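You operate a simulated robot arm through the tools that you are given. There is no shell and no other tool.

The job below is to be done with a simulated two-armed robot. You get a single attempt, and the scene is never put back.

TASK
Put two of the brass bushes from the top of the blue bench on the top of the low bench. Take the yellow pad and leave it on the red pad. Push the tall door shut. Open the top drawer, put the cream filter in the inside of the top drawer and shut the drawer again. Put the plunger on the yellow tray. The order is free. Set down upright: yellow pad, cream filter.

The check looks at the end state, three seconds after you hand in, the way a careful person would. Anything else that was tipped, shoved, dropped, spilled or broken makes it a failure.

THE ROBOT
Two 7-joint arms with two-finger parallel grippers on one trunk, on a base that drives. Base frame: it is fixed to the floor where the robot stands at the start and does not move with it; the origin is under the middle of the robot, x ahead of it, y to its left, z up. Units: m, degrees, N and s.
The left shoulder is at the start at [0.062, 0.196, 1.129], the right one opposite. With the tool pointing down near the work surface each hand reaches from about 0.1 to 0.36 m from the robot's upright axis, wherever it stands, measured 20 degrees to its own side. Places, roughly: brass bush (3x3x4 cm) [0.7, -0.6, 0.8]; brass bush (4x4x4 cm) [0.6, 0, 0.8]; cream filter [-5, -3, 0.5]; inside of the top drawer [-6.4, -3.8, 0.6]; plunger (9x9x30 cm) [-5.4, -4.2, 0.4]; red pad (8x6x2 cm) [-5.5, -4.2, 0.8]; tall door [-6.2, -2.6, 0.9]; top drawer [-6.3, -3.8, 0.7]; top of the low bench [-0.2, -3.8, 0.6]; yellow pad (5x4x6 cm) [-6.3, -1.4, 0.2]; yellow tray (16x12x3 cm) [-4.8, -3.4, 0.5]. Payload 1.57 kg a hand.
The tool frame of a hand sits at the grasp point between the pads (the TCP): z along the fingers, y along the line on which they close. The tips reach 0.03 m beyond it. The gripper opens to 0.11 m. The fingers are 0.024 m wide and 0.012 m thick; the gripper's body (0.048 by 0.112 m) begins 0.078 m behind the TCP.
Orientation is that of the tool frame in the base frame, as a unit quaternion [w, x, y, z]. With the fingers straight down and closing along the base's y, the tool's x points along the base's -x, its y along +y and its z along -z.

THE INTERFACE
- The arms move only by the tool drive_tool. It takes "left_motion", "right_motion" or both (then of equal length, played together; a hand with none holds still); each is a list of rows, each a list of 3 entries, a list of its own where there are three numbers: the finger opening in mm, from 0 to 110, then the shift along the tool's x, y, z in mm, then the turn, a rotation vector about the tool's x, y, z in degrees. In form: [[hand, [tx, ty, tz], [ax, ay, az]], ...]. A call has 1 to 20 rows; each row shifts and turns the commanded pose from where the row before left it, along the tool's axes as they then stand. Rows are played at 5 a second. More than 0.05 m and 8.6 degrees between two rows, or a gripper value outside its range, and nothing of the call is played. Where a pose cannot be reached the arm comes as near as it can. A force on the tool above 40 N (or 10 N above the force at the start of the call, whichever is more), or a blocked arm, ends the call early, and 0.2 s more pass. The fingers move at their own pace (about 0.072 m/s each) and stop on an object; they squeeze with about 22 N. The grip force told is the motor's: it shows also when the fingers shut on nothing. Time passes only in rows, and 0.2 s behind the last, so rows that do not move let the fingers close. The reply holds the time, the measured pose of the TCP, the force on the tool along the base axes, the opening and the grip force, in the units named above and with some noise, with the torque about the TCP (base axes, N m) and any sound that the robot's microphone picked up.
- Cameras (640 x 400 px; columns grow to the right, rows downward): "scene" is now at [0.094, -0.0425, 1.7067]; the picture's right is [-0.55, -0.83, -0.00], its down [-0.69, 0.45, -0.56] and it looks along [0.47, -0.31, -0.83] (base axes); focal length 248 px, centre (320, 200). "left" rides on the left gripper at [0.07, -0.016, -0.141] in its tool frame; the picture's right is [0.23, 0.97, 0.00], its down [-0.85, 0.20, -0.48] and it looks along [-0.47, 0.11, 0.88] (tool axes); focal length 222 px, centre (320, 200). "right" rides on the right gripper at [0.07, 0.016, -0.141] in its tool frame; the picture's right is [-0.23, 0.97, 0.00], its down [-0.85, -0.20, -0.48] and it looks along [-0.47, -0.11, 0.88] (tool axes); focal length 222 px, centre (320, 200). There is no depth. A picture from a camera that has moved, and an enlarged one, comes with that camera's place and axes in the base frame and with its lens.
- get_image(camera): a new picture of that camera. The clock stands still meanwhile.
- slide_trunk(by): slides the trunk up (or, below 0, down) by that many m; the arms and the scene camera ride with it, the base frame stays. It gives what a move gives, with no picture.
- roll_base(legs): drives the robot by 1 to 6 legs, each [ahead, left, turn to the left] in m, m and degrees, along the robot's own axes; the way and the turn of a leg run together, so that a leg with both is an arc; at most 1.5 m and 180 degrees a leg. The arms and the cameras ride along, it lands a little off, and it stops where it bumps. It gives what a move gives.
- pan_tilt(pan, tilt): turns the head with the scene camera to pan (to the left, within 86 degrees either way) and tilt (down, from -29 to 69), counted from straight ahead of the robot. It gives what a move gives.
- inspect(camera, box): a new picture of the part [left, top, right, bottom] of that camera's present view, enlarged. The clock stands still meanwhile.
- hand_in(): hands the job in; it is judged then, once.

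Places have to be worked out from the pictures, the camera data and where the tool is seen. Open the grippers and draw the arms clear of the work before you hand the job in, unless the task says otherwise.

The tools are called after "Call:" as a command line: name --argument value ..., lists and objects as JSON in quotes. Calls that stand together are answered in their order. drive_tool: Moves the arms, as the interface text tells. Its arguments: {"type":"object","properties":{"left_motion":{"type":"array","items":{"type":"array"}},"right_motion":{"type":"array","items":{"type":"array"}}},"required":[]} The other tools are called the same way: slide_trunk (by) slides the trunk up or down; roll_base (legs) drives the base; pan_tilt (pan, tilt) turns the head that bears the scene camera; get_image (camera) takes a picture; inspect (camera, box) takes an enlarged picture of a part of a camera's view; hand_in () hands the job in.

At the start:

```text
clock: 0.0
left_eef_pos: [0.4508, -0.0161, 1.0867]
left_ee_rot: [-0.001, 0.0, 1.0, 0.001]
left_force: [0.4, -0.2, 0.6]
left_torque: [-0.03, 0.01, -0.02]
left_grip_width: 0.11
left_grip_force: 0.1
right_eef_pos: [0.3379, -0.386, 1.138]
right_ee_rot: [-0.001, 0.001, 1.0, -0.001]
right_force: [0.3, -1.0, 0.3]
right_torque: [-0.03, -0.02, -0.03]
right_grip_width: 0.1102
right_grip_force: 0.0
trunk travel left (down, up): [-0.725, 0.265]
robot x, y, heading: [-0.0018, 0.0054, 0.1]
head pan, tilt: [-33.4, 55.5]
```

scene: 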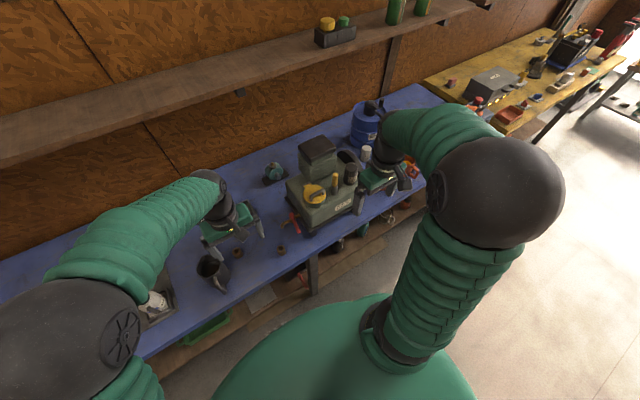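
right: 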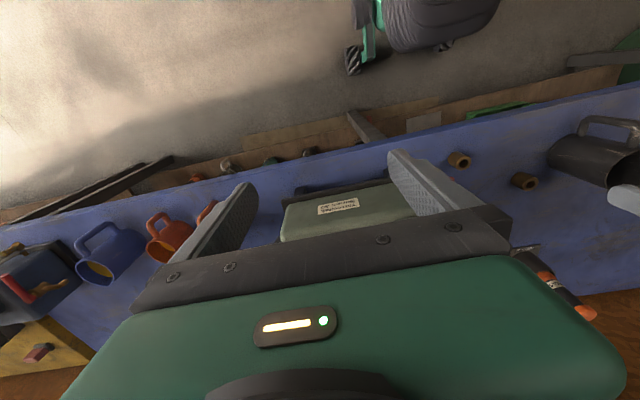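
left: 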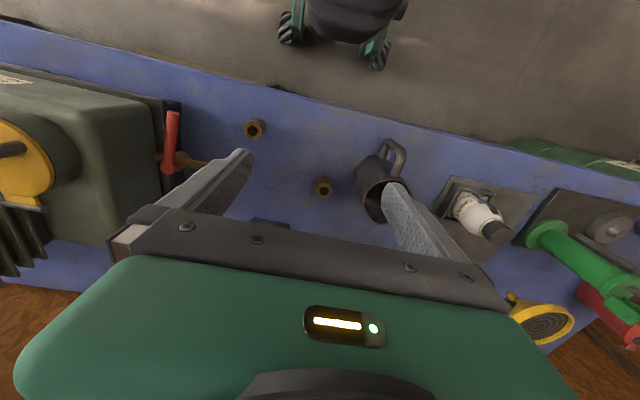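

I'll start by surveying: enlarging the bushes in both hand cameras and the scene around the low bench and beyond.

Call:
inspect --camera "left" --box '[160, 60, 480, 260]'

Call:
inspect --camera "scene" --box '[160, 80, 480, 280]'

Call:
inspect --camera "right" --box '[320, 60, 640, 260]'

```text
2.00 times, centred on (320, 160) of left
camera zoom: at [0.3805, -0.0328, 1.2293], right [-0.23, 0.97, 0.0], down [0.86, 0.2, 0.48], along [0.47, 0.11, -0.88], focal length 444 px, centre (320, 280)
```

zoom: 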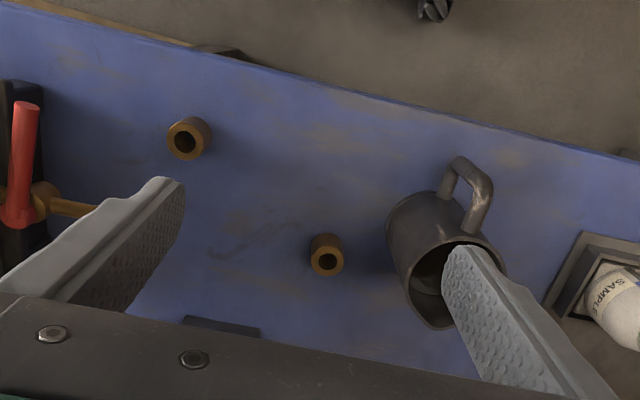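

```text
2.00 times, centred on (320, 180) of scene
camera zoom: at [0.094, -0.0425, 1.7067], right [-0.55, -0.83, 0.0], down [-0.69, 0.45, -0.56], along [0.47, -0.31, -0.83], focal length 496 px, centre (320, 240)
```

zoom: 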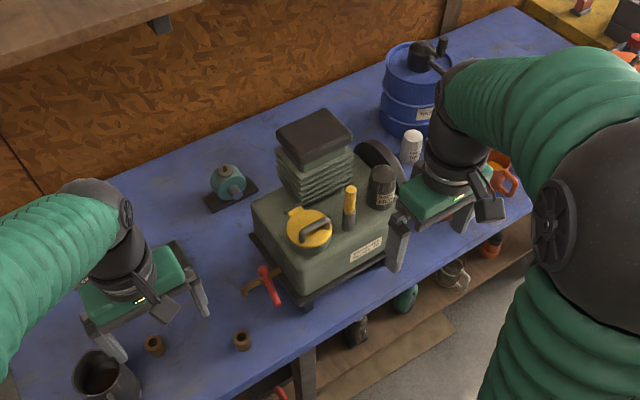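

```text
2.00 times, centred on (480, 160) of right
camera zoom: at [0.2695, -0.3692, 1.2796], right [0.23, 0.97, 0.0], down [0.86, -0.2, 0.48], along [0.46, -0.11, -0.88], focal length 444 px, centre (0, 280)
```

zoom: 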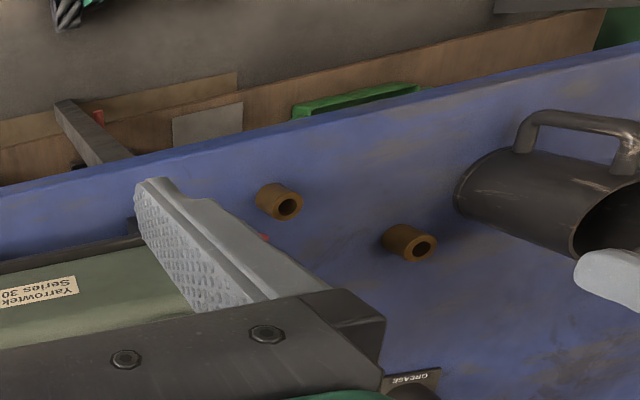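

Two bushes stand near [0.556,0.015] and [0.479,-0.124] with the bench top near z≈0.82. Now I look around with the head for the other places.

Call:
pan_tilt --pan -86 --tilt 15

Call:
get_image --camera "scene"

Call:
pan_tilt --pan -30 --tilt 30

Call:
get_image --camera "scene"

Call:
pan_tilt --pan 30 --tilt 50

Call:
get_image --camera "scene"

Call:
pan_tilt --pan 0 --tilt 60

Call:
get_image --camera "scene"

```text
clock: 1.2
left_eef_pos: [0.4495, -0.0164, 1.0871]
left_ee_rot: [0.0, 0.0, 1.0, 0.0]
left_force: [-0.4, 0.0, -0.3]
left_torque: [0.02, 0.01, 0.02]
left_grip_width: 0.1096
left_grip_force: 0.1
right_eef_pos: [0.3374, -0.3854, 1.1382]
right_ee_rot: [0.0, -0.001, 1.0, 0.001]
right_force: [0.1, 0.0, 0.6]
right_torque: [0.01, 0.01, 0.01]
right_grip_width: 0.1101
right_grip_force: 0.0
trunk travel left (down, up): [-0.725, 0.265]
robot x, y, heading: [0.0007, 0.0017, -0.1]
head pan, tilt: [-85.9, 15.0]
```

```text
taken
camera scene: at [0.041, -0.0963, 1.7675], right [-1.0, -0.07, 0.0], down [-0.02, 0.26, -0.97], along [0.07, -0.96, -0.26], focal length 248 px, centre (320, 200)
```

scene: 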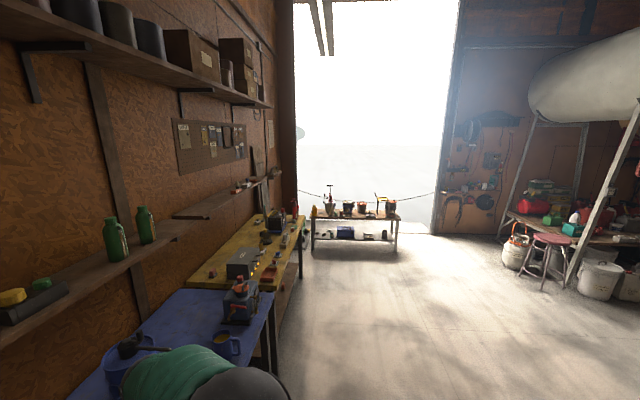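

```text
clock: 2.5
left_eef_pos: [0.4505, -0.0156, 1.0871]
left_ee_rot: [0.001, 0.0, 1.0, 0.001]
left_force: [0.1, -0.1, -0.2]
left_torque: [-0.01, 0.05, 0.02]
left_grip_width: 0.1101
left_grip_force: 0.1
right_eef_pos: [0.3367, -0.3859, 1.1377]
right_ee_rot: [0.0, 0.0, 1.0, 0.0]
right_force: [0.1, 0.9, -0.1]
right_torque: [-0.01, -0.01, -0.01]
right_grip_width: 0.1098
right_grip_force: 0.0
trunk travel left (down, up): [-0.725, 0.265]
robot x, y, heading: [0.0018, 0.0021, -0.2]
head pan, tilt: [-30.0, 30.0]
```

```text
taken
camera scene: at [0.1125, -0.0484, 1.7433], right [-0.5, -0.87, 0.0], down [-0.43, 0.25, -0.87], along [0.75, -0.43, -0.5], focal length 248 px, centre (320, 200)
```

scene: 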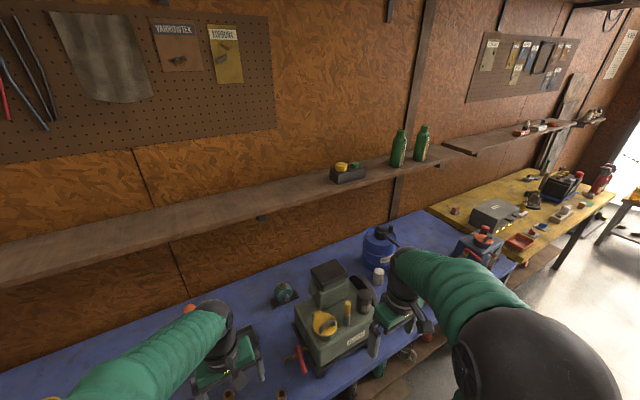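

```text
clock: 3.8
left_eef_pos: [0.4494, -0.0158, 1.0878]
left_ee_rot: [0.001, 0.0, 1.0, 0.0]
left_force: [-0.7, 0.6, -0.2]
left_torque: [0.0, 0.0, 0.0]
left_grip_width: 0.1099
left_grip_force: 0.1
right_eef_pos: [0.3366, -0.3849, 1.1385]
right_ee_rot: [0.0, -0.001, 1.0, -0.001]
right_force: [0.6, -0.4, 0.6]
right_torque: [0.03, 0.02, 0.06]
right_grip_width: 0.1097
right_grip_force: 0.1
trunk travel left (down, up): [-0.725, 0.265]
robot x, y, heading: [0.0017, 0.0011, 0.0]
head pan, tilt: [30.0, 50.0]
```

```text
taken
camera scene: at [0.1009, 0.0355, 1.7139], right [0.5, -0.87, 0.0], down [-0.66, -0.38, -0.64], along [0.56, 0.32, -0.77], focal length 248 px, centre (320, 200)
```

scene: 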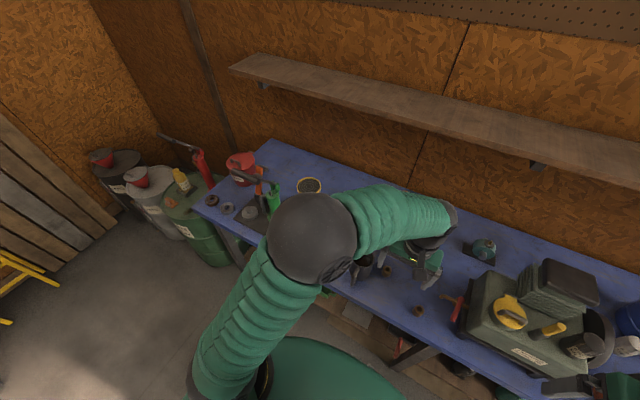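

```text
clock: 4.7
left_eef_pos: [0.4499, -0.0164, 1.0874]
left_ee_rot: [0.0, 0.0, 1.0, 0.0]
left_force: [0.6, 0.8, 0.0]
left_torque: [-0.01, 0.02, -0.02]
left_grip_width: 0.1101
left_grip_force: 0.0
right_eef_pos: [0.3371, -0.3853, 1.1384]
right_ee_rot: [0.0, 0.001, 1.0, 0.0]
right_force: [-0.1, 0.3, -0.3]
right_torque: [0.0, 0.0, -0.01]
right_grip_width: 0.11
right_grip_force: 0.1
trunk travel left (down, up): [-0.725, 0.265]
robot x, y, heading: [-0.0008, 0.0013, 0.2]
head pan, tilt: [0.0, 60.0]
```

```text
taken
camera scene: at [0.1008, -0.003, 1.7013], right [0.0, -1.0, 0.0], down [-0.87, 0.0, -0.5], along [0.5, 0.0, -0.87], focal length 248 px, centre (320, 200)
```

scene: 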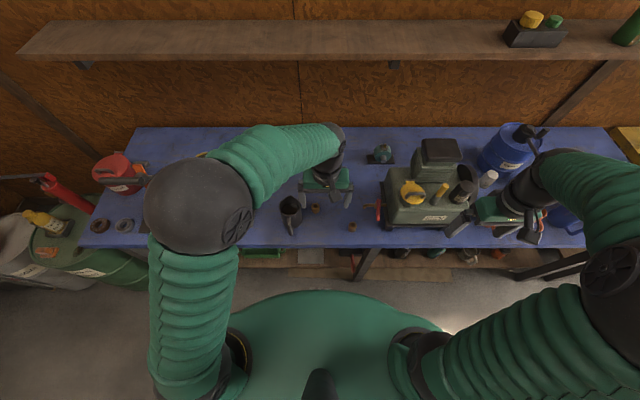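

The blue bench, its machine and mug are clear. I test the left arm's reach by moving to hover above the left bush (≈[0.556,0.015]).

Call:
drive_tool --left_motion '[[110, [-36, 10, 20], [0, 0, 0]], [110, [-36, 10, 20], [0, 0, 0]], [110, [-34, 10, 20], [0, 0, 0]], [110, [0, 0, 0], [0, 0, 0]]]'

Call:
get_image --camera "left"

```text
clock: 5.7
left_eef_pos: [0.555, 0.0159, 1.0293]
left_ee_rot: [0.001, 0.0, 1.0, 0.001]
left_force: [0.4, -0.5, -0.6]
left_torque: [0.01, -0.01, -0.03]
left_grip_width: 0.1099
left_grip_force: 0.2
right_eef_pos: [0.3381, -0.3859, 1.1392]
right_ee_rot: [0.001, 0.0, 1.0, 0.001]
right_force: [-0.8, -0.3, -0.2]
right_torque: [0.0, -0.02, 0.02]
right_grip_width: 0.1098
right_grip_force: 0.0
trunk travel left (down, up): [-0.725, 0.265]
robot x, y, heading: [-0.0027, -0.0002, -0.1]
head pan, tilt: [0.0, 60.0]
```

```text
taken
camera left: at [0.485, -0.0018, 1.1708], right [-0.23, 0.97, 0.0], down [0.85, 0.2, 0.48], along [0.47, 0.11, -0.88], focal length 222 px, centre (320, 200)
```

left: 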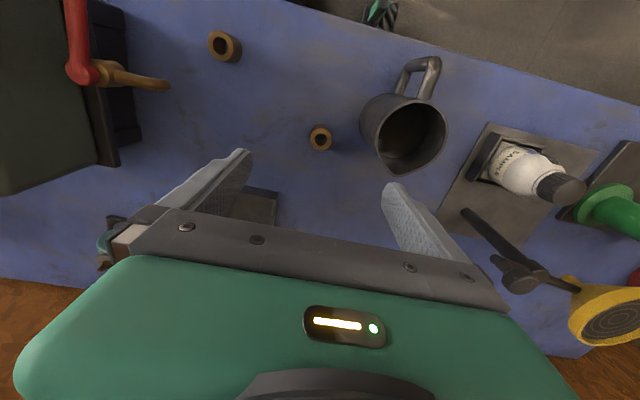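

The left arm reaches well; the left bush refines to ≈[0.562,0.016], rim z≈0.837, with the mug about 3 cm beside it. I turn the hand 90° so that it closes along x and passes clear of the mug.

Call:
drive_tool --left_motion '[[110, [-7, 0, 0], [0, 0, -8.5]], [110, [0, 0, 0], [0, 0, -8.5]], [110, [0, 0, 0], [0, 0, -8.5]], [110, [0, 0, 0], [0, 0, -8.5]], [110, [0, 0, 0], [0, 0, -8.5]], [110, [0, 0, 0], [0, 0, -8.5]], [110, [0, 0, 0], [0, 0, -8.5]], [110, [0, 0, 0], [0, 0, -8.5]], [110, [0, 0, 0], [0, 0, -8.5]], [110, [0, 0, 0], [0, 0, -8.5]], [110, [0, 0, 0], [0, 0, -5]], [110, [0, 0, 0], [0, 0, 0]]]'

Call:
get_image --camera "left"

Call:
get_image --camera "scene"

```text
clock: 8.3
left_eef_pos: [0.5632, 0.0139, 1.0273]
left_ee_rot: [0.0, 0.708, -0.707, 0.0]
left_force: [0.0, -0.8, 0.2]
left_torque: [-0.01, 0.0, 0.02]
left_grip_width: 0.1101
left_grip_force: 0.1
right_eef_pos: [0.3379, -0.3868, 1.1376]
right_ee_rot: [0.001, 0.0, 1.0, -0.001]
right_force: [0.1, -0.1, 0.9]
right_torque: [-0.03, 0.01, -0.01]
right_grip_width: 0.11
right_grip_force: 0.0
trunk travel left (down, up): [-0.725, 0.265]
robot x, y, heading: [0.0017, 0.0008, 0.0]
head pan, tilt: [0.0, 60.0]
```

```text
taken
camera left: at [0.5787, -0.0563, 1.1696], right [-0.97, -0.23, 0.0], down [-0.2, 0.85, 0.48], along [-0.11, 0.47, -0.88], focal length 222 px, centre (320, 200)
```

left: 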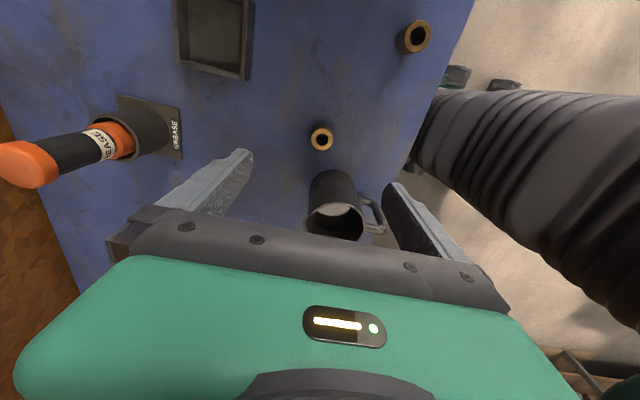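

```text
taken
camera scene: at [0.1014, -0.0031, 1.7013], right [0.0, -1.0, 0.0], down [-0.87, 0.0, -0.5], along [0.5, 0.0, -0.87], focal length 248 px, centre (320, 200)
```

scene: 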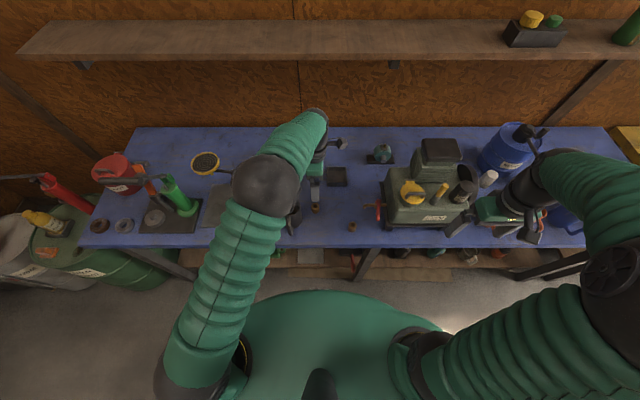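

The hand now closes along x and the bush lies at ≈[0.560,0.019]. I go down to TCP z≈0.842 over it.

Call:
drive_tool --left_motion '[[80, [-5, 3, 40], [0, 0, 0]], [80, [0, 0, 40], [0, 0, 0]], [80, [0, 0, 40], [0, 0, 0]], [80, [0, 0, 0], [0, 0, 0]]]'

Call:
get_image --camera "left"

```text
clock: 9.3
left_eef_pos: [0.5588, 0.0201, 0.9067]
left_ee_rot: [0.0, 0.708, -0.707, 0.0]
left_force: [-0.6, -1.5, -0.2]
left_torque: [0.0, -0.05, -0.02]
left_grip_width: 0.08
left_grip_force: 0.0
right_eef_pos: [0.3365, -0.3867, 1.1391]
right_ee_rot: [0.0, -0.001, 1.0, 0.0]
right_force: [-0.2, -0.3, 0.2]
right_torque: [0.0, 0.01, 0.02]
right_grip_width: 0.11
right_grip_force: 0.1
trunk travel left (down, up): [-0.725, 0.265]
robot x, y, heading: [0.0008, -0.0029, -0.0]
head pan, tilt: [0.0, 60.0]
```

```text
taken
camera left: at [0.5752, -0.0509, 1.0484], right [-0.97, -0.23, 0.0], down [-0.2, 0.85, 0.48], along [-0.11, 0.47, -0.88], focal length 222 px, centre (320, 200)
```

left: 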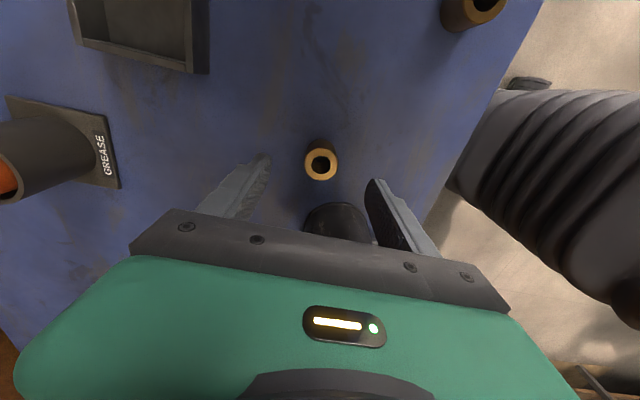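

Bush is centred between the fingers, and the mug rim stays about 2 cm off the palm. I descend the rest and close.

Call:
drive_tool --left_motion '[[80, [0, 0, 35], [0, 0, 0]], [80, [0, 0, 28], [0, 0, 0]], [80, [0, 0, 0], [0, 0, 0]], [20, [0, 0, 0], [0, 0, 0]], [20, [0, 0, 0], [0, 0, 0]], [20, [0, 0, 0], [0, 0, 0]], [20, [0, 0, 0], [0, 0, 0]]]'

Call:
get_image --camera "left"

```text
clock: 10.2
left_eef_pos: [0.5569, 0.0199, 0.8496]
left_ee_rot: [0.0, 0.708, -0.706, 0.002]
left_force: [-10.4, 1.1, 70.7]
left_torque: [1.06, 3.33, 0.21]
left_grip_width: 0.0416
left_grip_force: 4.3
right_eef_pos: [0.3354, -0.3856, 1.1398]
right_ee_rot: [0.0, 0.0, 1.0, 0.0]
right_force: [0.4, -0.7, -0.5]
right_torque: [0.0, 0.02, 0.02]
right_grip_width: 0.1099
right_grip_force: 0.0
trunk travel left (down, up): [-0.725, 0.265]
robot x, y, heading: [-0.002, 0.005, -0.0]
head pan, tilt: [0.0, 60.0]
stopped in row 4 (left hand): the force on the tool passed its limit at 44 N (the readings are from after the stop); the commanded pose is now the measured one
```

```text
taken
camera left: at [0.5734, -0.0503, 0.9922], right [-0.97, -0.23, 0.0], down [-0.2, 0.86, 0.48], along [-0.11, 0.46, -0.88], focal length 222 px, centre (320, 200)
```

left: 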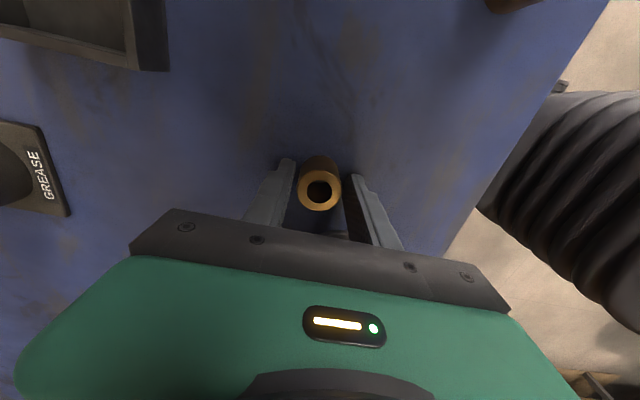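

The tips touched the bench (so its top is ≈0.82); the bush stands between the fingers. I raise 8 mm, then close.

Call:
drive_tool --left_motion '[[60, [0, 0, -8], [0, 0, 0]], [60, [0, 0, 0], [0, 0, 0]], [20, [0, 0, 0], [0, 0, 0]], [20, [0, 0, 0], [0, 0, 0]], [20, [0, 0, 0], [0, 0, 0]]]'

Call:
get_image --camera "left"

```text
clock: 11.4
left_eef_pos: [0.5584, 0.0218, 0.8546]
left_ee_rot: [-0.001, -0.707, 0.707, 0.0]
left_force: [-0.3, 1.2, 3.0]
left_torque: [-0.04, 0.02, 0.01]
left_grip_width: 0.031
left_grip_force: 21.4
right_eef_pos: [0.3371, -0.386, 1.1386]
right_ee_rot: [0.0, 0.0, 1.0, 0.0]
right_force: [-0.4, -0.3, 1.0]
right_torque: [0.03, -0.01, 0.04]
right_grip_width: 0.1101
right_grip_force: 0.0
trunk travel left (down, up): [-0.725, 0.265]
robot x, y, heading: [0.0, 0.0004, -0.2]
head pan, tilt: [0.0, 60.0]
```

```text
taken
camera left: at [0.5745, -0.049, 0.9966], right [-0.97, -0.23, 0.0], down [-0.2, 0.86, 0.48], along [-0.11, 0.47, -0.88], focal length 222 px, centre (320, 200)
```

left: 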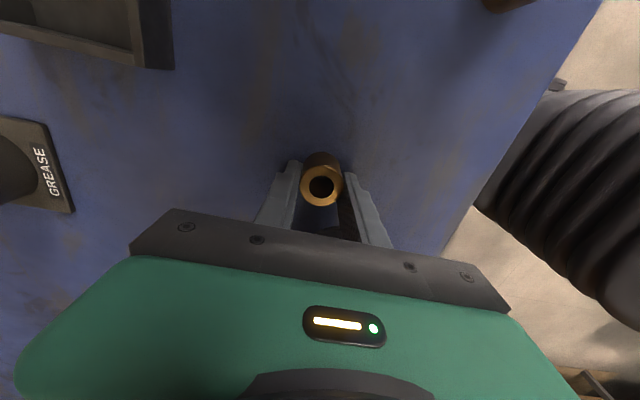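

The bush is held (31 mm, 21 N). I lift it straight up and draw the left hand back clear for the right hand to work at the second bush.

Call:
drive_tool --left_motion '[[20, [0, 0, -30], [0, 0, 0]], [20, [0, 0, -40], [0, 0, 0]], [20, [0, 0, -45], [0, 0, 0]], [20, [0, 0, -45], [0, 0, 0]], [20, [0, 0, -45], [0, 0, 0]], [20, [-20, 40, 0], [0, 0, 0]], [20, [-30, 35, 0], [0, 0, 0]], [20, [-30, 35, 0], [0, 0, 0]], [20, [-30, 30, 0], [0, 0, 0]], [20, [0, 0, 0], [0, 0, 0]]]'

Call:
get_image --camera "scene"

Call:
get_image --camera "left"

```text
clock: 13.6
left_eef_pos: [0.42, 0.1334, 1.0578]
left_ee_rot: [-0.002, -0.707, 0.707, 0.001]
left_force: [-0.1, 0.4, -0.6]
left_torque: [0.01, 0.02, -0.04]
left_grip_width: 0.0313
left_grip_force: 22.9
right_eef_pos: [0.3378, -0.3853, 1.1393]
right_ee_rot: [-0.001, 0.0, 1.0, 0.0]
right_force: [0.3, 0.5, 0.2]
right_torque: [0.0, 0.05, -0.01]
right_grip_width: 0.11
right_grip_force: 0.0
trunk travel left (down, up): [-0.725, 0.265]
robot x, y, heading: [-0.003, 0.0022, 0.0]
head pan, tilt: [0.0, 60.0]
```

```text
taken
camera scene: at [0.101, -0.0018, 1.7013], right [0.0, -1.0, 0.0], down [-0.87, 0.0, -0.5], along [0.5, 0.0, -0.87], focal length 248 px, centre (320, 200)
```

scene: 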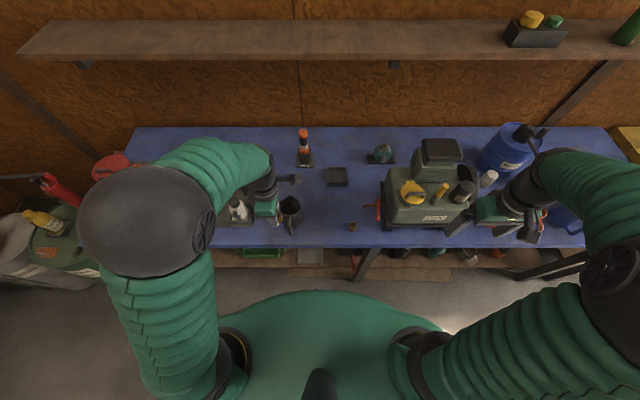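

```text
taken
camera left: at [0.4371, 0.0624, 1.1998], right [-0.97, -0.23, 0.0], down [-0.2, 0.86, 0.48], along [-0.11, 0.47, -0.88], focal length 222 px, centre (320, 200)
```

left: 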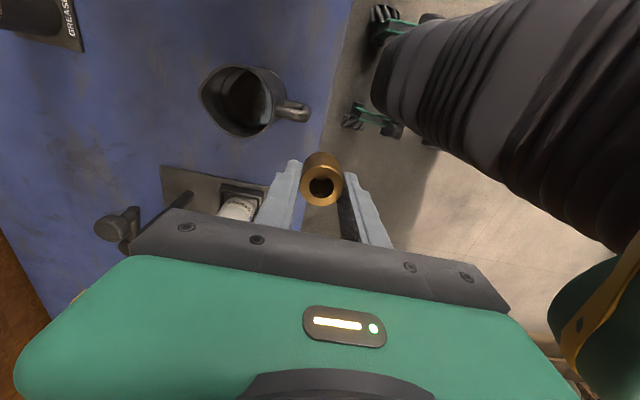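

Left is clear with its bush. Now I bring the right hand along y to the second bush's line and turn it +90° so it too closes along x.

Call:
drive_tool --right_motion '[[110, [0, 45, 0], [0, 0, 0]], [110, [0, 45, 0], [0, 0, 0]], [110, [0, 45, 0], [0, 0, 0]], [110, [0, 45, 0], [0, 0, 0]], [110, [0, 45, 0], [0, 0, 0]], [110, [0, 42, 0], [0, 0, 0]], [110, [0, 0, 0], [0, 0, 8.5]], [110, [0, 0, 0], [0, 0, 8.5]], [110, [0, 0, 0], [0, 0, 8.5]], [110, [0, 0, 0], [0, 0, 8.5]], [110, [0, 0, 0], [0, 0, 8.5]], [110, [0, 0, 0], [0, 0, 8.5]], [110, [0, 0, 0], [0, 0, 8.5]], [110, [0, 0, 0], [0, 0, 8.5]], [110, [0, 0, 0], [0, 0, 8.5]], [110, [0, 0, 0], [0, 0, 8.5]], [110, [0, 0, 0], [0, 0, 5]], [90, [0, 0, 0], [0, 0, 0]]]'

Call:
get_image --camera "right"

Call:
get_image --camera "scene"

```text
clock: 17.4
left_eef_pos: [0.4201, 0.132, 1.0578]
left_ee_rot: [0.002, 0.707, -0.707, 0.0]
left_force: [-0.1, -0.2, -1.6]
left_torque: [-0.05, 0.02, 0.0]
left_grip_width: 0.0307
left_grip_force: 21.9
right_eef_pos: [0.3376, -0.1172, 1.1369]
right_ee_rot: [0.0, 0.707, 0.707, -0.001]
right_force: [0.4, -0.5, 0.8]
right_torque: [-0.01, 0.04, 0.02]
right_grip_width: 0.0898
right_grip_force: 0.0
trunk travel left (down, up): [-0.725, 0.265]
robot x, y, heading: [0.0022, -0.0014, -0.1]
head pan, tilt: [0.0, 60.0]
```

```text
taken
camera right: at [0.3551, -0.0469, 1.28], right [0.97, -0.23, 0.0], down [-0.2, -0.85, 0.48], along [-0.11, -0.47, -0.88], focal length 222 px, centre (320, 200)
```

right: 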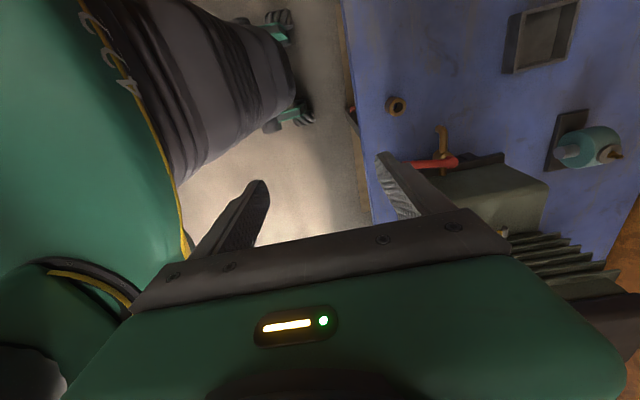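

```text
taken
camera scene: at [0.1007, -0.0008, 1.7013], right [0.0, -1.0, 0.0], down [-0.87, 0.0, -0.5], along [0.5, 0.0, -0.87], focal length 248 px, centre (320, 200)
```

scene: 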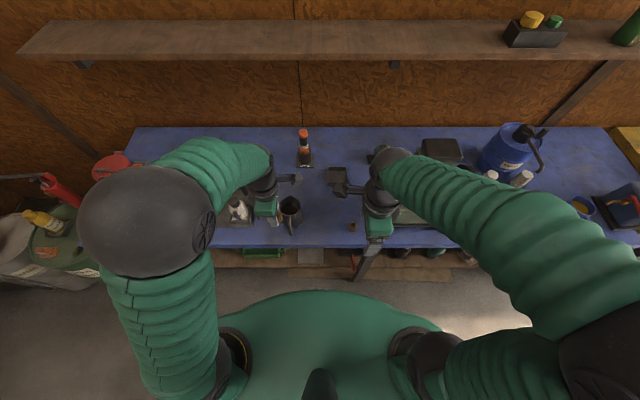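

The red lever on the machine near this bush may stick up; I look closer before descending.

Call:
inspect --camera "right" --box '[340, 60, 500, 160]'

Call:
inspect --camera "right" --box '[360, 120, 520, 220]'

Call:
inspect --camera "scene" --box '[300, 160, 460, 260]'

```text
4.00 times, centred on (420, 110) of right
camera zoom: at [0.3551, -0.0469, 1.28], right [0.97, -0.23, 0.0], down [-0.2, -0.85, 0.48], along [-0.11, -0.47, -0.88], focal length 888 px, centre (-80, 560)
```

zoom: 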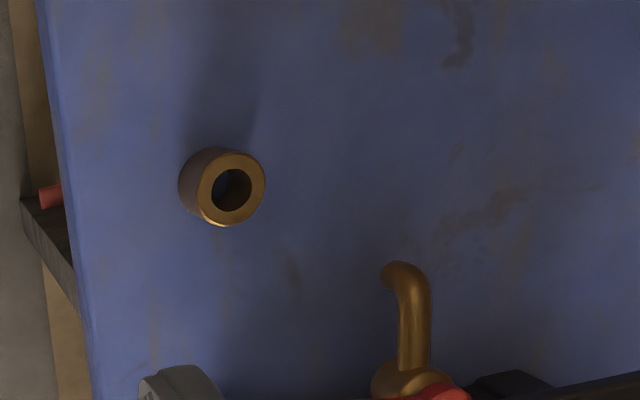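

```text
4.00 times, centred on (440, 170) of right
camera zoom: at [0.3551, -0.0469, 1.28], right [0.97, -0.23, 0.0], down [-0.2, -0.85, 0.48], along [-0.11, -0.47, -0.88], focal length 888 px, centre (-160, 320)
```

zoom: 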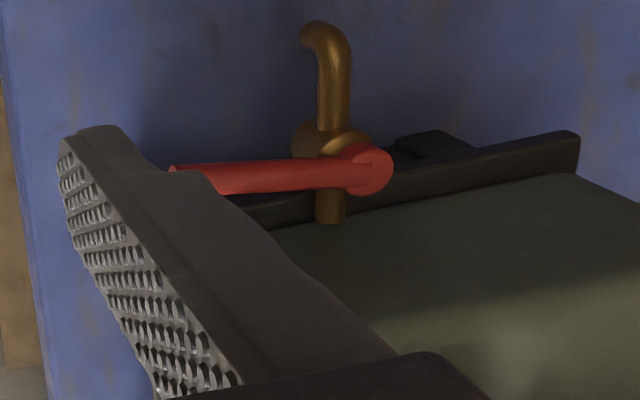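

```text
4.00 times, centred on (380, 210) of scene
camera zoom: at [0.1007, -0.0008, 1.7013], right [0.0, -1.0, 0.0], down [-0.87, 0.0, -0.5], along [0.5, 0.0, -0.87], focal length 991 px, centre (80, 160)
```

zoom: 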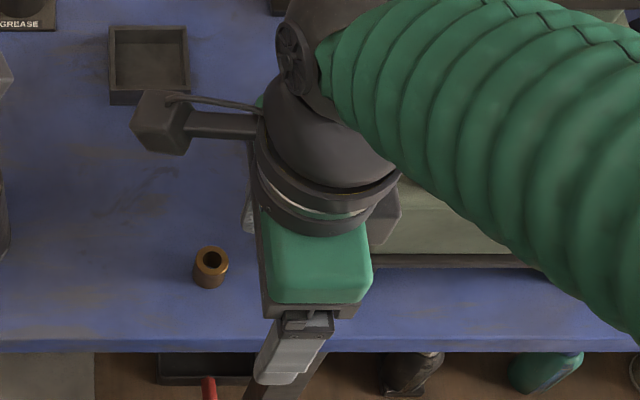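

The tap (red handle at z≈0.945, spout end ≈[0.527,−0.16,0.90]) is close, so I angle the hand ~17° to clear it, move over the bush at [0.479,−0.117] and go down to z≈0.95 for a check.

Call:
drive_tool --right_motion '[[90, [0, 48, 0], [0, 0, 0]], [90, [0, 48, 0], [0, 0, 0]], [90, [0, 45, 0], [0, 0, 0]], [80, [0, 0, 0], [0, 0, -8.5]], [70, [0, 0, 0], [0, 0, -8.5]], [70, [0, 0, 45], [0, 0, 0]], [70, [0, 0, 45], [0, 0, 0]], [70, [0, 0, 45], [0, 0, 0]], [70, [0, 0, 45], [0, 0, 0]], [70, [0, 0, 0], [0, 0, 0]]]'

Call:
get_image --camera "right"

Call:
inspect --camera "scene" --box '[260, 160, 460, 285]'

```text
clock: 19.6
left_eef_pos: [0.4207, 0.1319, 1.0586]
left_ee_rot: [-0.001, -0.707, 0.707, 0.0]
left_force: [0.2, -0.3, -0.9]
left_torque: [0.01, 0.03, 0.02]
left_grip_width: 0.0313
left_grip_force: 21.8
right_eef_pos: [0.4775, -0.1197, 0.9565]
right_ee_rot: [0.001, 0.595, 0.804, 0.0]
right_force: [0.5, 0.2, -0.1]
right_torque: [0.04, 0.02, 0.0]
right_grip_width: 0.07
right_grip_force: 0.0
trunk travel left (down, up): [-0.725, 0.265]
robot x, y, heading: [-0.002, 0.0005, -0.1]
head pan, tilt: [0.0, 60.0]
```

```text
taken
camera right: at [0.4742, -0.0466, 1.098], right [1.0, 0.07, 0.0], down [0.06, -0.88, 0.48], along [0.03, -0.48, -0.88], focal length 222 px, centre (320, 200)
```

right: 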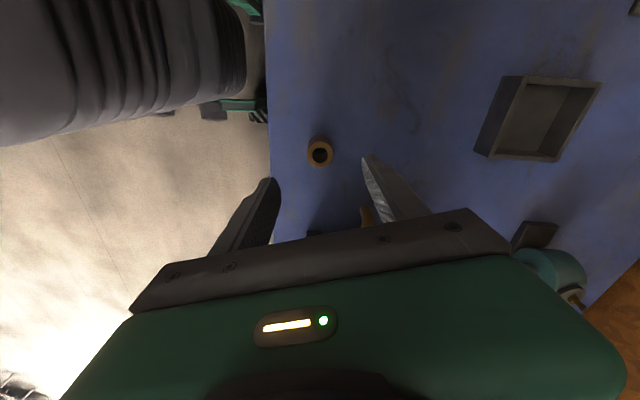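

```text
3.20 times, centred on (360, 222) of scene
camera zoom: at [0.1015, -0.0007, 1.7013], right [0.0, -1.0, 0.0], down [-0.87, 0.0, -0.5], along [0.5, 0.0, -0.87], focal length 793 px, centre (192, 128)
```

zoom: 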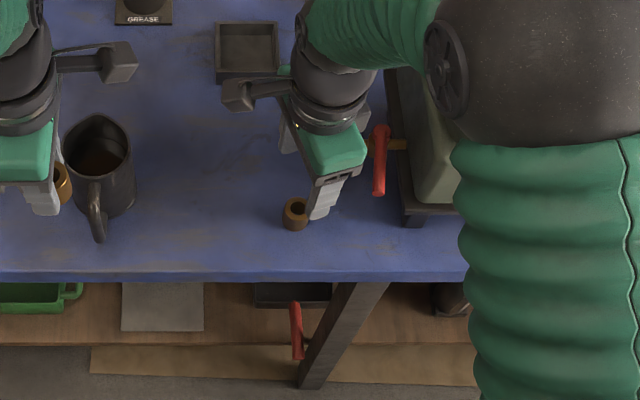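

Bush at [0.477,−0.118] is centred; tap has ≈3 cm clearance. I go down to z≈0.858, close and lift.

Call:
drive_tool --right_motion '[[70, [2, 0, 45], [0, 0, 0]], [70, [0, 0, 40], [0, 0, 0]], [70, [0, 0, 13], [0, 0, 0]], [70, [0, 0, 0], [0, 0, 0]], [20, [0, 0, 0], [0, 0, 0]], [20, [0, 0, 0], [0, 0, 0]], [20, [0, 0, 0], [0, 0, 0]], [20, [0, 0, 0], [0, 0, 0]]]'

Call:
get_image --camera "right"

```text
clock: 21.4
left_eef_pos: [0.4206, 0.1331, 1.0588]
left_ee_rot: [-0.001, -0.707, 0.707, 0.0]
left_force: [0.5, -0.1, -0.9]
left_torque: [-0.02, 0.0, 0.01]
left_grip_width: 0.031
left_grip_force: 21.9
right_eef_pos: [0.4787, -0.1157, 0.8617]
right_ee_rot: [0.0, 0.595, 0.804, -0.001]
right_force: [1.0, 0.5, -1.1]
right_torque: [0.0, 0.0, 0.01]
right_grip_width: 0.0301
right_grip_force: 22.6
trunk travel left (down, up): [-0.725, 0.265]
robot x, y, heading: [0.0007, 0.0008, -0.1]
head pan, tilt: [0.0, 60.0]
```

```text
taken
camera right: at [0.4746, -0.0441, 1.0018], right [1.0, 0.07, 0.0], down [0.06, -0.88, 0.48], along [0.03, -0.48, -0.88], focal length 222 px, centre (320, 200)
```

right: 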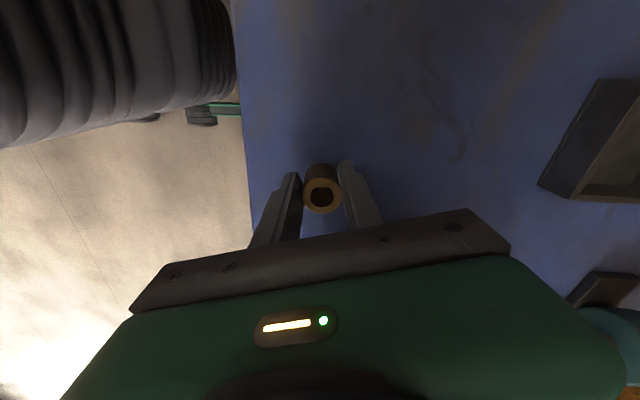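

Both bushes are held. I lift the right hand and draw it back, then look around for the drive.

Call:
drive_tool --right_motion '[[20, [0, 0, -40], [0, 0, 0]], [20, [0, 0, -45], [0, 0, 0]], [20, [0, 0, -45], [0, 0, 0]], [20, [0, 0, -45], [0, 0, 0]], [20, [0, 0, -45], [0, 0, 0]], [20, [0, -45, 0], [0, 0, 0]], [20, [0, -45, 0], [0, 0, 0]], [20, [0, 0, 0], [0, 0, 0]]]'

Call:
get_image --camera "right"

Call:
roll_base --legs '[[-0.6, 0, 0], [0, 0, -90]]'

Call:
pan_tilt --pan 0 --tilt 20

Call:
get_image --camera "scene"

```text
clock: 23.2
left_eef_pos: [0.4213, 0.1326, 1.0577]
left_ee_rot: [0.002, 0.707, -0.707, -0.001]
left_force: [0.0, 0.4, -0.9]
left_torque: [-0.01, 0.0, -0.02]
left_grip_width: 0.031
left_grip_force: 22.0
right_eef_pos: [0.3926, -0.144, 1.0772]
right_ee_rot: [-0.001, 0.595, 0.804, -0.002]
right_force: [-0.5, -0.1, -1.4]
right_torque: [0.0, 0.01, 0.01]
right_grip_width: 0.0302
right_grip_force: 22.3
trunk travel left (down, up): [-0.725, 0.265]
robot x, y, heading: [-0.0012, 0.0026, -0.1]
head pan, tilt: [0.0, 60.0]
```

```text
taken
camera right: at [0.3883, -0.0716, 1.2182], right [1.0, 0.07, 0.0], down [0.06, -0.88, 0.48], along [0.03, -0.48, -0.88], focal length 222 px, centre (320, 200)
```

right: 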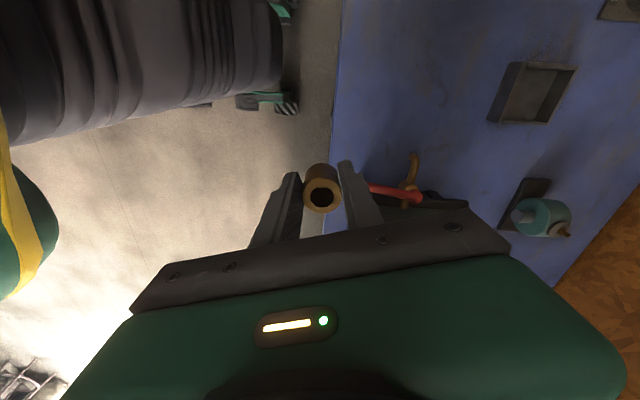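

```text
clock: 30.5
left_eef_pos: [-0.4757, -0.4221, 1.0593]
left_ee_rot: [-0.001, 0.006, 1.0, 0.001]
left_force: [-0.3, -0.9, -0.6]
left_torque: [0.0, 0.02, 0.0]
left_grip_width: 0.031
left_grip_force: 21.7
right_eef_pos: [-0.7523, -0.3908, 1.0785]
right_ee_rot: [-0.001, 0.99, 0.144, -0.001]
right_force: [0.2, 0.7, -0.7]
right_torque: [-0.01, -0.02, 0.01]
right_grip_width: 0.0302
right_grip_force: 22.3
trunk travel left (down, up): [-0.725, 0.265]
robot x, y, heading: [-0.6045, -0.0027, -90.8]
head pan, tilt: [0.0, 60.0]
```

```text
clock: 31.6
left_eef_pos: [-0.4766, -0.4218, 1.0569]
left_ee_rot: [-0.001, 0.005, 1.0, 0.001]
left_force: [0.9, -0.2, -0.4]
left_torque: [0.01, -0.02, 0.02]
left_grip_width: 0.0309
left_grip_force: 22.4
right_eef_pos: [-0.7517, -0.3909, 1.0776]
right_ee_rot: [0.0, 0.99, 0.143, -0.001]
right_force: [0.8, -0.4, -0.9]
right_torque: [0.01, 0.0, 0.02]
right_grip_width: 0.0302
right_grip_force: 21.6
trunk travel left (down, up): [-0.725, 0.265]
robot x, y, heading: [-0.6017, -0.0003, -90.5]
head pan, tilt: [0.0, 20.0]
```

```text
taken
camera scene: at [-0.6055, -0.1284, 1.7593], right [-1.0, 0.01, 0.0], down [0.0, 0.34, -0.94], along [-0.01, -0.94, -0.34], focal length 248 px, centre (320, 200)
```

scene: 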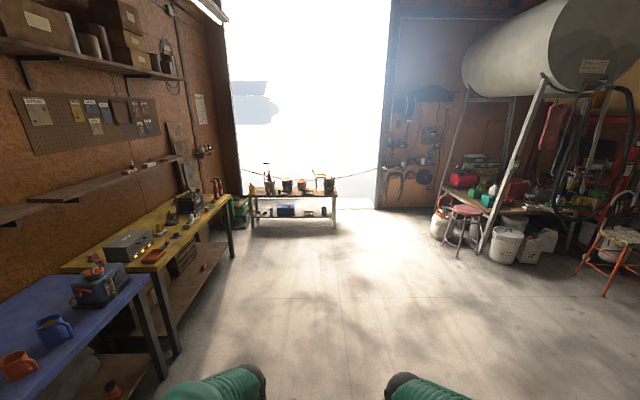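

The low bench lies ahead with its front edge near y≈−3.5, x from −0.9 to 0.35. I drive up to about 0.85 m from it and look.

Call:
roll_base --legs '[[1.35, 0.15, 0], [1.2, 0.15, 0]]'

Call:
pan_tilt --pan 0 --tilt 45

Call:
get_image --camera "scene"

```text
clock: 44.1
left_eef_pos: [-0.2306, -2.9806, 1.0581]
left_ee_rot: [0.0, 0.012, 1.0, 0.0]
left_force: [-0.6, 0.5, -0.7]
left_torque: [0.02, 0.01, 0.02]
left_grip_width: 0.0311
left_grip_force: 22.1
right_eef_pos: [-0.5049, -2.944, 1.0779]
right_ee_rot: [0.0, 0.991, 0.135, -0.001]
right_force: [-1.1, 0.6, -0.4]
right_torque: [0.01, -0.01, -0.03]
right_grip_width: 0.03
right_grip_force: 22.2
trunk travel left (down, up): [-0.725, 0.265]
robot x, y, heading: [-0.3534, -2.5584, -91.5]
head pan, tilt: [0.0, 20.0]
```

```text
clock: 45.0
left_eef_pos: [-0.2297, -2.9812, 1.0582]
left_ee_rot: [-0.001, 0.013, 1.0, 0.001]
left_force: [0.5, -0.2, -1.3]
left_torque: [0.03, -0.02, 0.03]
left_grip_width: 0.031
left_grip_force: 22.2
right_eef_pos: [-0.5051, -2.9443, 1.0788]
right_ee_rot: [0.0, 0.991, 0.135, -0.001]
right_force: [0.5, -0.2, -1.6]
right_torque: [0.01, -0.03, 0.02]
right_grip_width: 0.0299
right_grip_force: 22.4
trunk travel left (down, up): [-0.725, 0.265]
robot x, y, heading: [-0.3539, -2.559, -91.4]
head pan, tilt: [0.0, 45.0]
```

```text
taken
camera scene: at [-0.3536, -2.6742, 1.7208], right [-1.0, 0.03, 0.0], down [0.02, 0.71, -0.71], along [-0.02, -0.71, -0.71], focal length 248 px, centre (320, 200)
```

scene: 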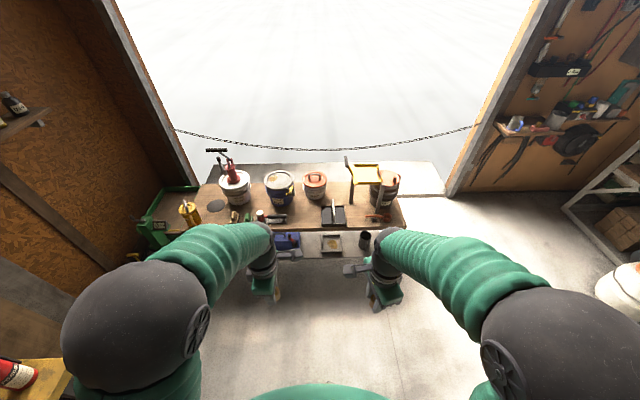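

Call:
inspect --camera "scene" --box '[180, 130, 420, 280]'

```text
2.67 times, centred on (300, 205) of scene
camera zoom: at [-0.3536, -2.6742, 1.7208], right [-1.0, 0.03, 0.0], down [0.02, 0.71, -0.71], along [-0.02, -0.71, -0.71], focal length 661 px, centre (373, 187)
```

zoom: 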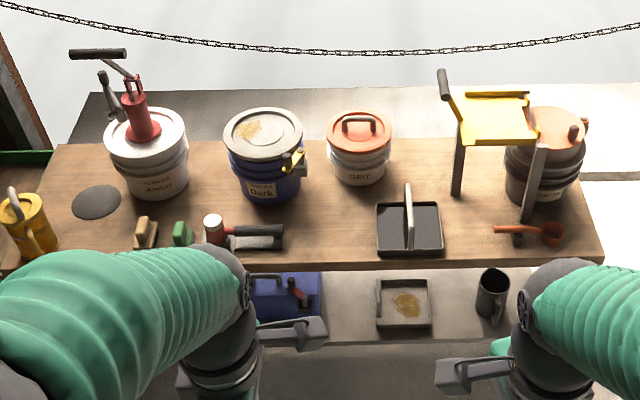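

There is a free patch on the low bench between the hammer and the divided tray, near [-0.29,-3.65], about 0.2 m wide. I drive so it lies ~0.5 m ahead, then lower the trunk.

Call:
roll_base --legs '[[0.52, 0.08, 1.4]]'

Call:
slide_trunk --by -0.15

Call:
get_image --camera "scene"

Call:
get_image --camera "left"

Call:
get_image --camera "right"

```text
clock: 48.0
left_eef_pos: [-0.153, -3.4979, 1.0587]
left_ee_rot: [0.0, 0.004, 1.0, 0.0]
left_force: [0.4, -0.8, -0.8]
left_torque: [-0.03, -0.01, 0.01]
left_grip_width: 0.0311
left_grip_force: 22.8
right_eef_pos: [-0.428, -3.4674, 1.0792]
right_ee_rot: [0.0, 0.989, 0.145, 0.0]
right_force: [0.5, 0.5, -1.0]
right_torque: [0.03, 0.01, 0.0]
right_grip_width: 0.0301
right_grip_force: 21.4
trunk travel left (down, up): [-0.725, 0.265]
robot x, y, heading: [-0.2794, -3.0798, -90.6]
head pan, tilt: [0.0, 45.0]
```

```text
clock: 49.8
left_eef_pos: [-0.1514, -3.4987, 0.9085]
left_ee_rot: [-0.001, 0.005, 1.0, 0.001]
left_force: [-0.1, 0.5, -0.3]
left_torque: [0.01, -0.01, -0.02]
left_grip_width: 0.0309
left_grip_force: 21.6
right_eef_pos: [-0.4274, -3.467, 0.929]
right_ee_rot: [-0.001, 0.99, 0.144, 0.0]
right_force: [0.0, -0.5, -1.2]
right_torque: [-0.01, 0.02, 0.0]
right_grip_width: 0.0304
right_grip_force: 22.2
trunk travel left (down, up): [-0.575, 0.415]
robot x, y, heading: [-0.2808, -3.0773, -90.5]
head pan, tilt: [0.0, 45.0]
```

```text
taken
camera scene: at [-0.2813, -3.1945, 1.5708], right [-1.0, 0.01, 0.0], down [0.01, 0.71, -0.71], along [-0.01, -0.71, -0.71], focal length 248 px, centre (320, 200)
```

scene: 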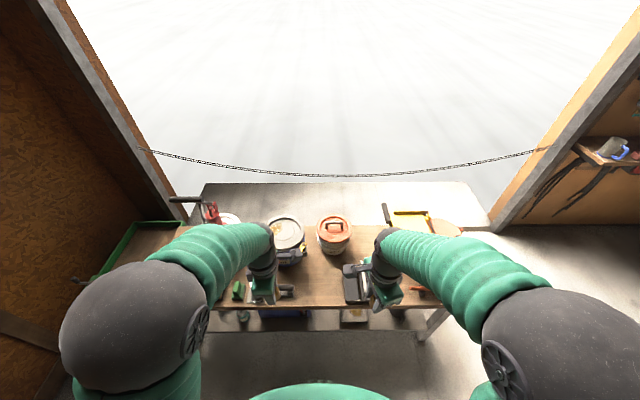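

```text
taken
camera left: at [-0.222, -3.5145, 1.0509], right [-0.22, 0.98, 0.0], down [0.86, 0.19, 0.48], along [0.47, 0.1, -0.88], focal length 222 px, centre (320, 200)
```

left: 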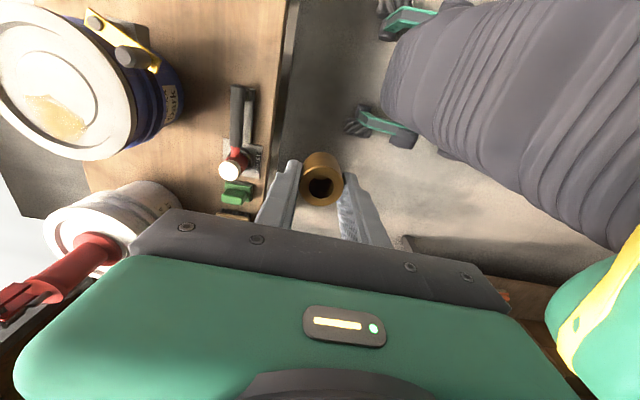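

```text
taken
camera right: at [-0.3555, -3.4619, 1.0697], right [0.06, -1.0, 0.0], down [-0.88, -0.05, 0.48], along [-0.48, -0.03, -0.88], focal length 222 px, centre (320, 200)
```

right: 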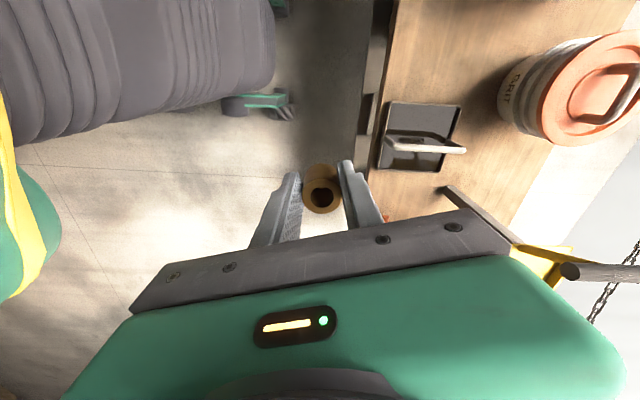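

Bench top seems z≈0.57–0.6; hammer end at x≈−0.175 and tray edge at x≈−0.39. I bring the left bush over [-0.235,-3.63] and part-way down.

Call:
drive_tool --left_motion '[[20, [28, -44, 0], [0, 0, 0]], [20, [28, -44, 0], [0, 0, 0]], [20, [28, -43, 0], [0, 0, 0]], [20, [0, 0, 45], [0, 0, 0]], [20, [0, 0, 45], [0, 0, 0]], [20, [0, 0, 45], [0, 0, 0]], [20, [0, 0, 45], [0, 0, 0]], [20, [0, 0, 0], [0, 0, 0]]]'

Call:
get_image --camera "left"

Call:
inspect --camera "scene" --box '[220, 200, 440, 340]'

```text
refused: row 1 steps farther than a row can; nothing moved
```

```text
taken
camera left: at [-0.222, -3.5145, 1.0509], right [-0.22, 0.98, 0.0], down [0.86, 0.19, 0.48], along [0.47, 0.1, -0.88], focal length 222 px, centre (320, 200)
```

left: 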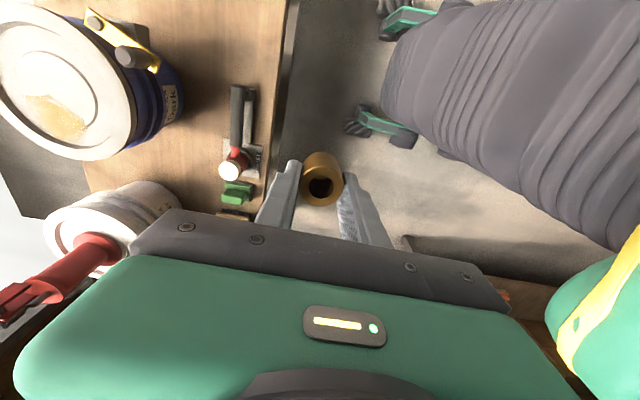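

```text
2.86 times, centred on (330, 270) of scene
camera zoom: at [-0.2813, -3.1945, 1.5708], right [-1.0, 0.01, 0.0], down [0.01, 0.71, -0.71], along [-0.01, -0.71, -0.71], focal length 708 px, centre (291, 0)
```

zoom: 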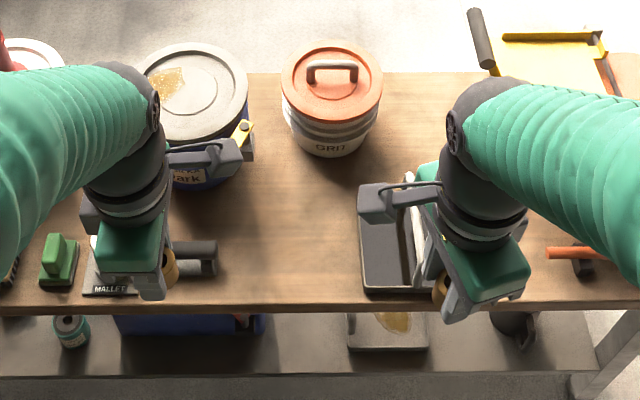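

The row was too long; I split the steps. The target shows at ≈(258,270) in the zoom, clear of the mallet and tray.

Call:
drive_tool --left_motion '[[20, [21, -31, 0], [0, 0, 0]], [20, [21, -31, 0], [0, 0, 0]], [20, [21, -31, 0], [0, 0, 0]], [20, [21, -28, 0], [0, 0, 0]], [20, [0, 0, 45], [0, 0, 0]], [20, [0, 0, 45], [0, 0, 0]], [20, [0, 0, 45], [0, 0, 0]], [20, [0, 0, 45], [0, 0, 0]], [20, [0, 0, 0], [0, 0, 0]]]'

Call:
get_image --camera "left"

Call:
inspect --camera "scene" --box '[220, 200, 440, 340]'

```text
clock: 51.8
left_eef_pos: [-0.2382, -3.6186, 0.7302]
left_ee_rot: [-0.001, 0.004, 1.0, 0.0]
left_force: [-0.3, 0.4, -1.0]
left_torque: [0.01, 0.02, 0.02]
left_grip_width: 0.0308
left_grip_force: 22.1
right_eef_pos: [-0.4284, -3.4663, 0.9284]
right_ee_rot: [0.002, 0.99, 0.144, -0.002]
right_force: [0.1, 0.1, -0.4]
right_torque: [0.0, -0.01, 0.0]
right_grip_width: 0.0301
right_grip_force: 21.7
trunk travel left (down, up): [-0.575, 0.415]
robot x, y, heading: [-0.2826, -3.0784, -90.5]
head pan, tilt: [0.0, 45.0]
```

```text
taken
camera left: at [-0.3075, -3.6337, 0.8725], right [-0.22, 0.98, 0.0], down [0.86, 0.19, 0.48], along [0.47, 0.1, -0.88], focal length 222 px, centre (320, 200)
```

left: 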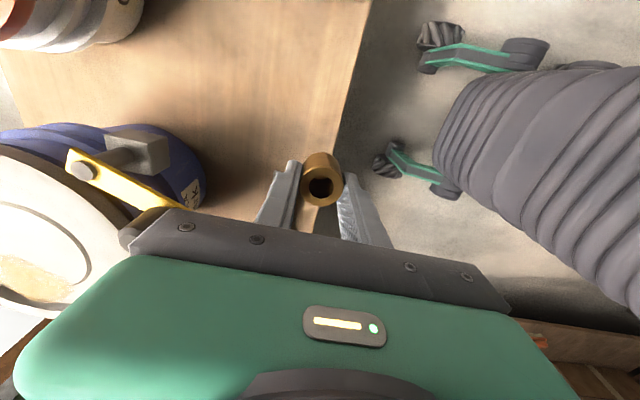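

```text
2.86 times, centred on (330, 270) of scene
camera zoom: at [-0.2819, -3.1948, 1.5707], right [-1.0, 0.01, 0.0], down [0.01, 0.71, -0.71], along [-0.01, -0.71, -0.71], focal length 708 px, centre (291, 0)
```

zoom: 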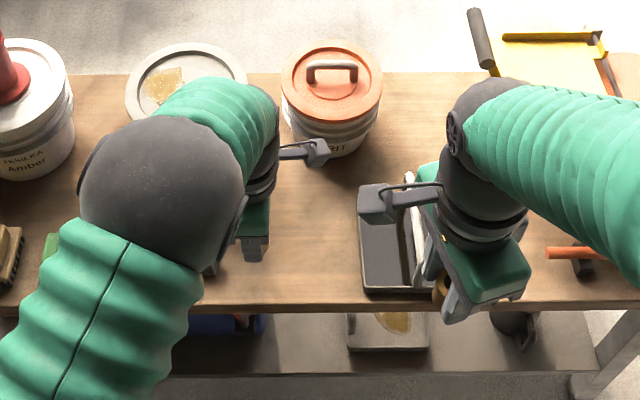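

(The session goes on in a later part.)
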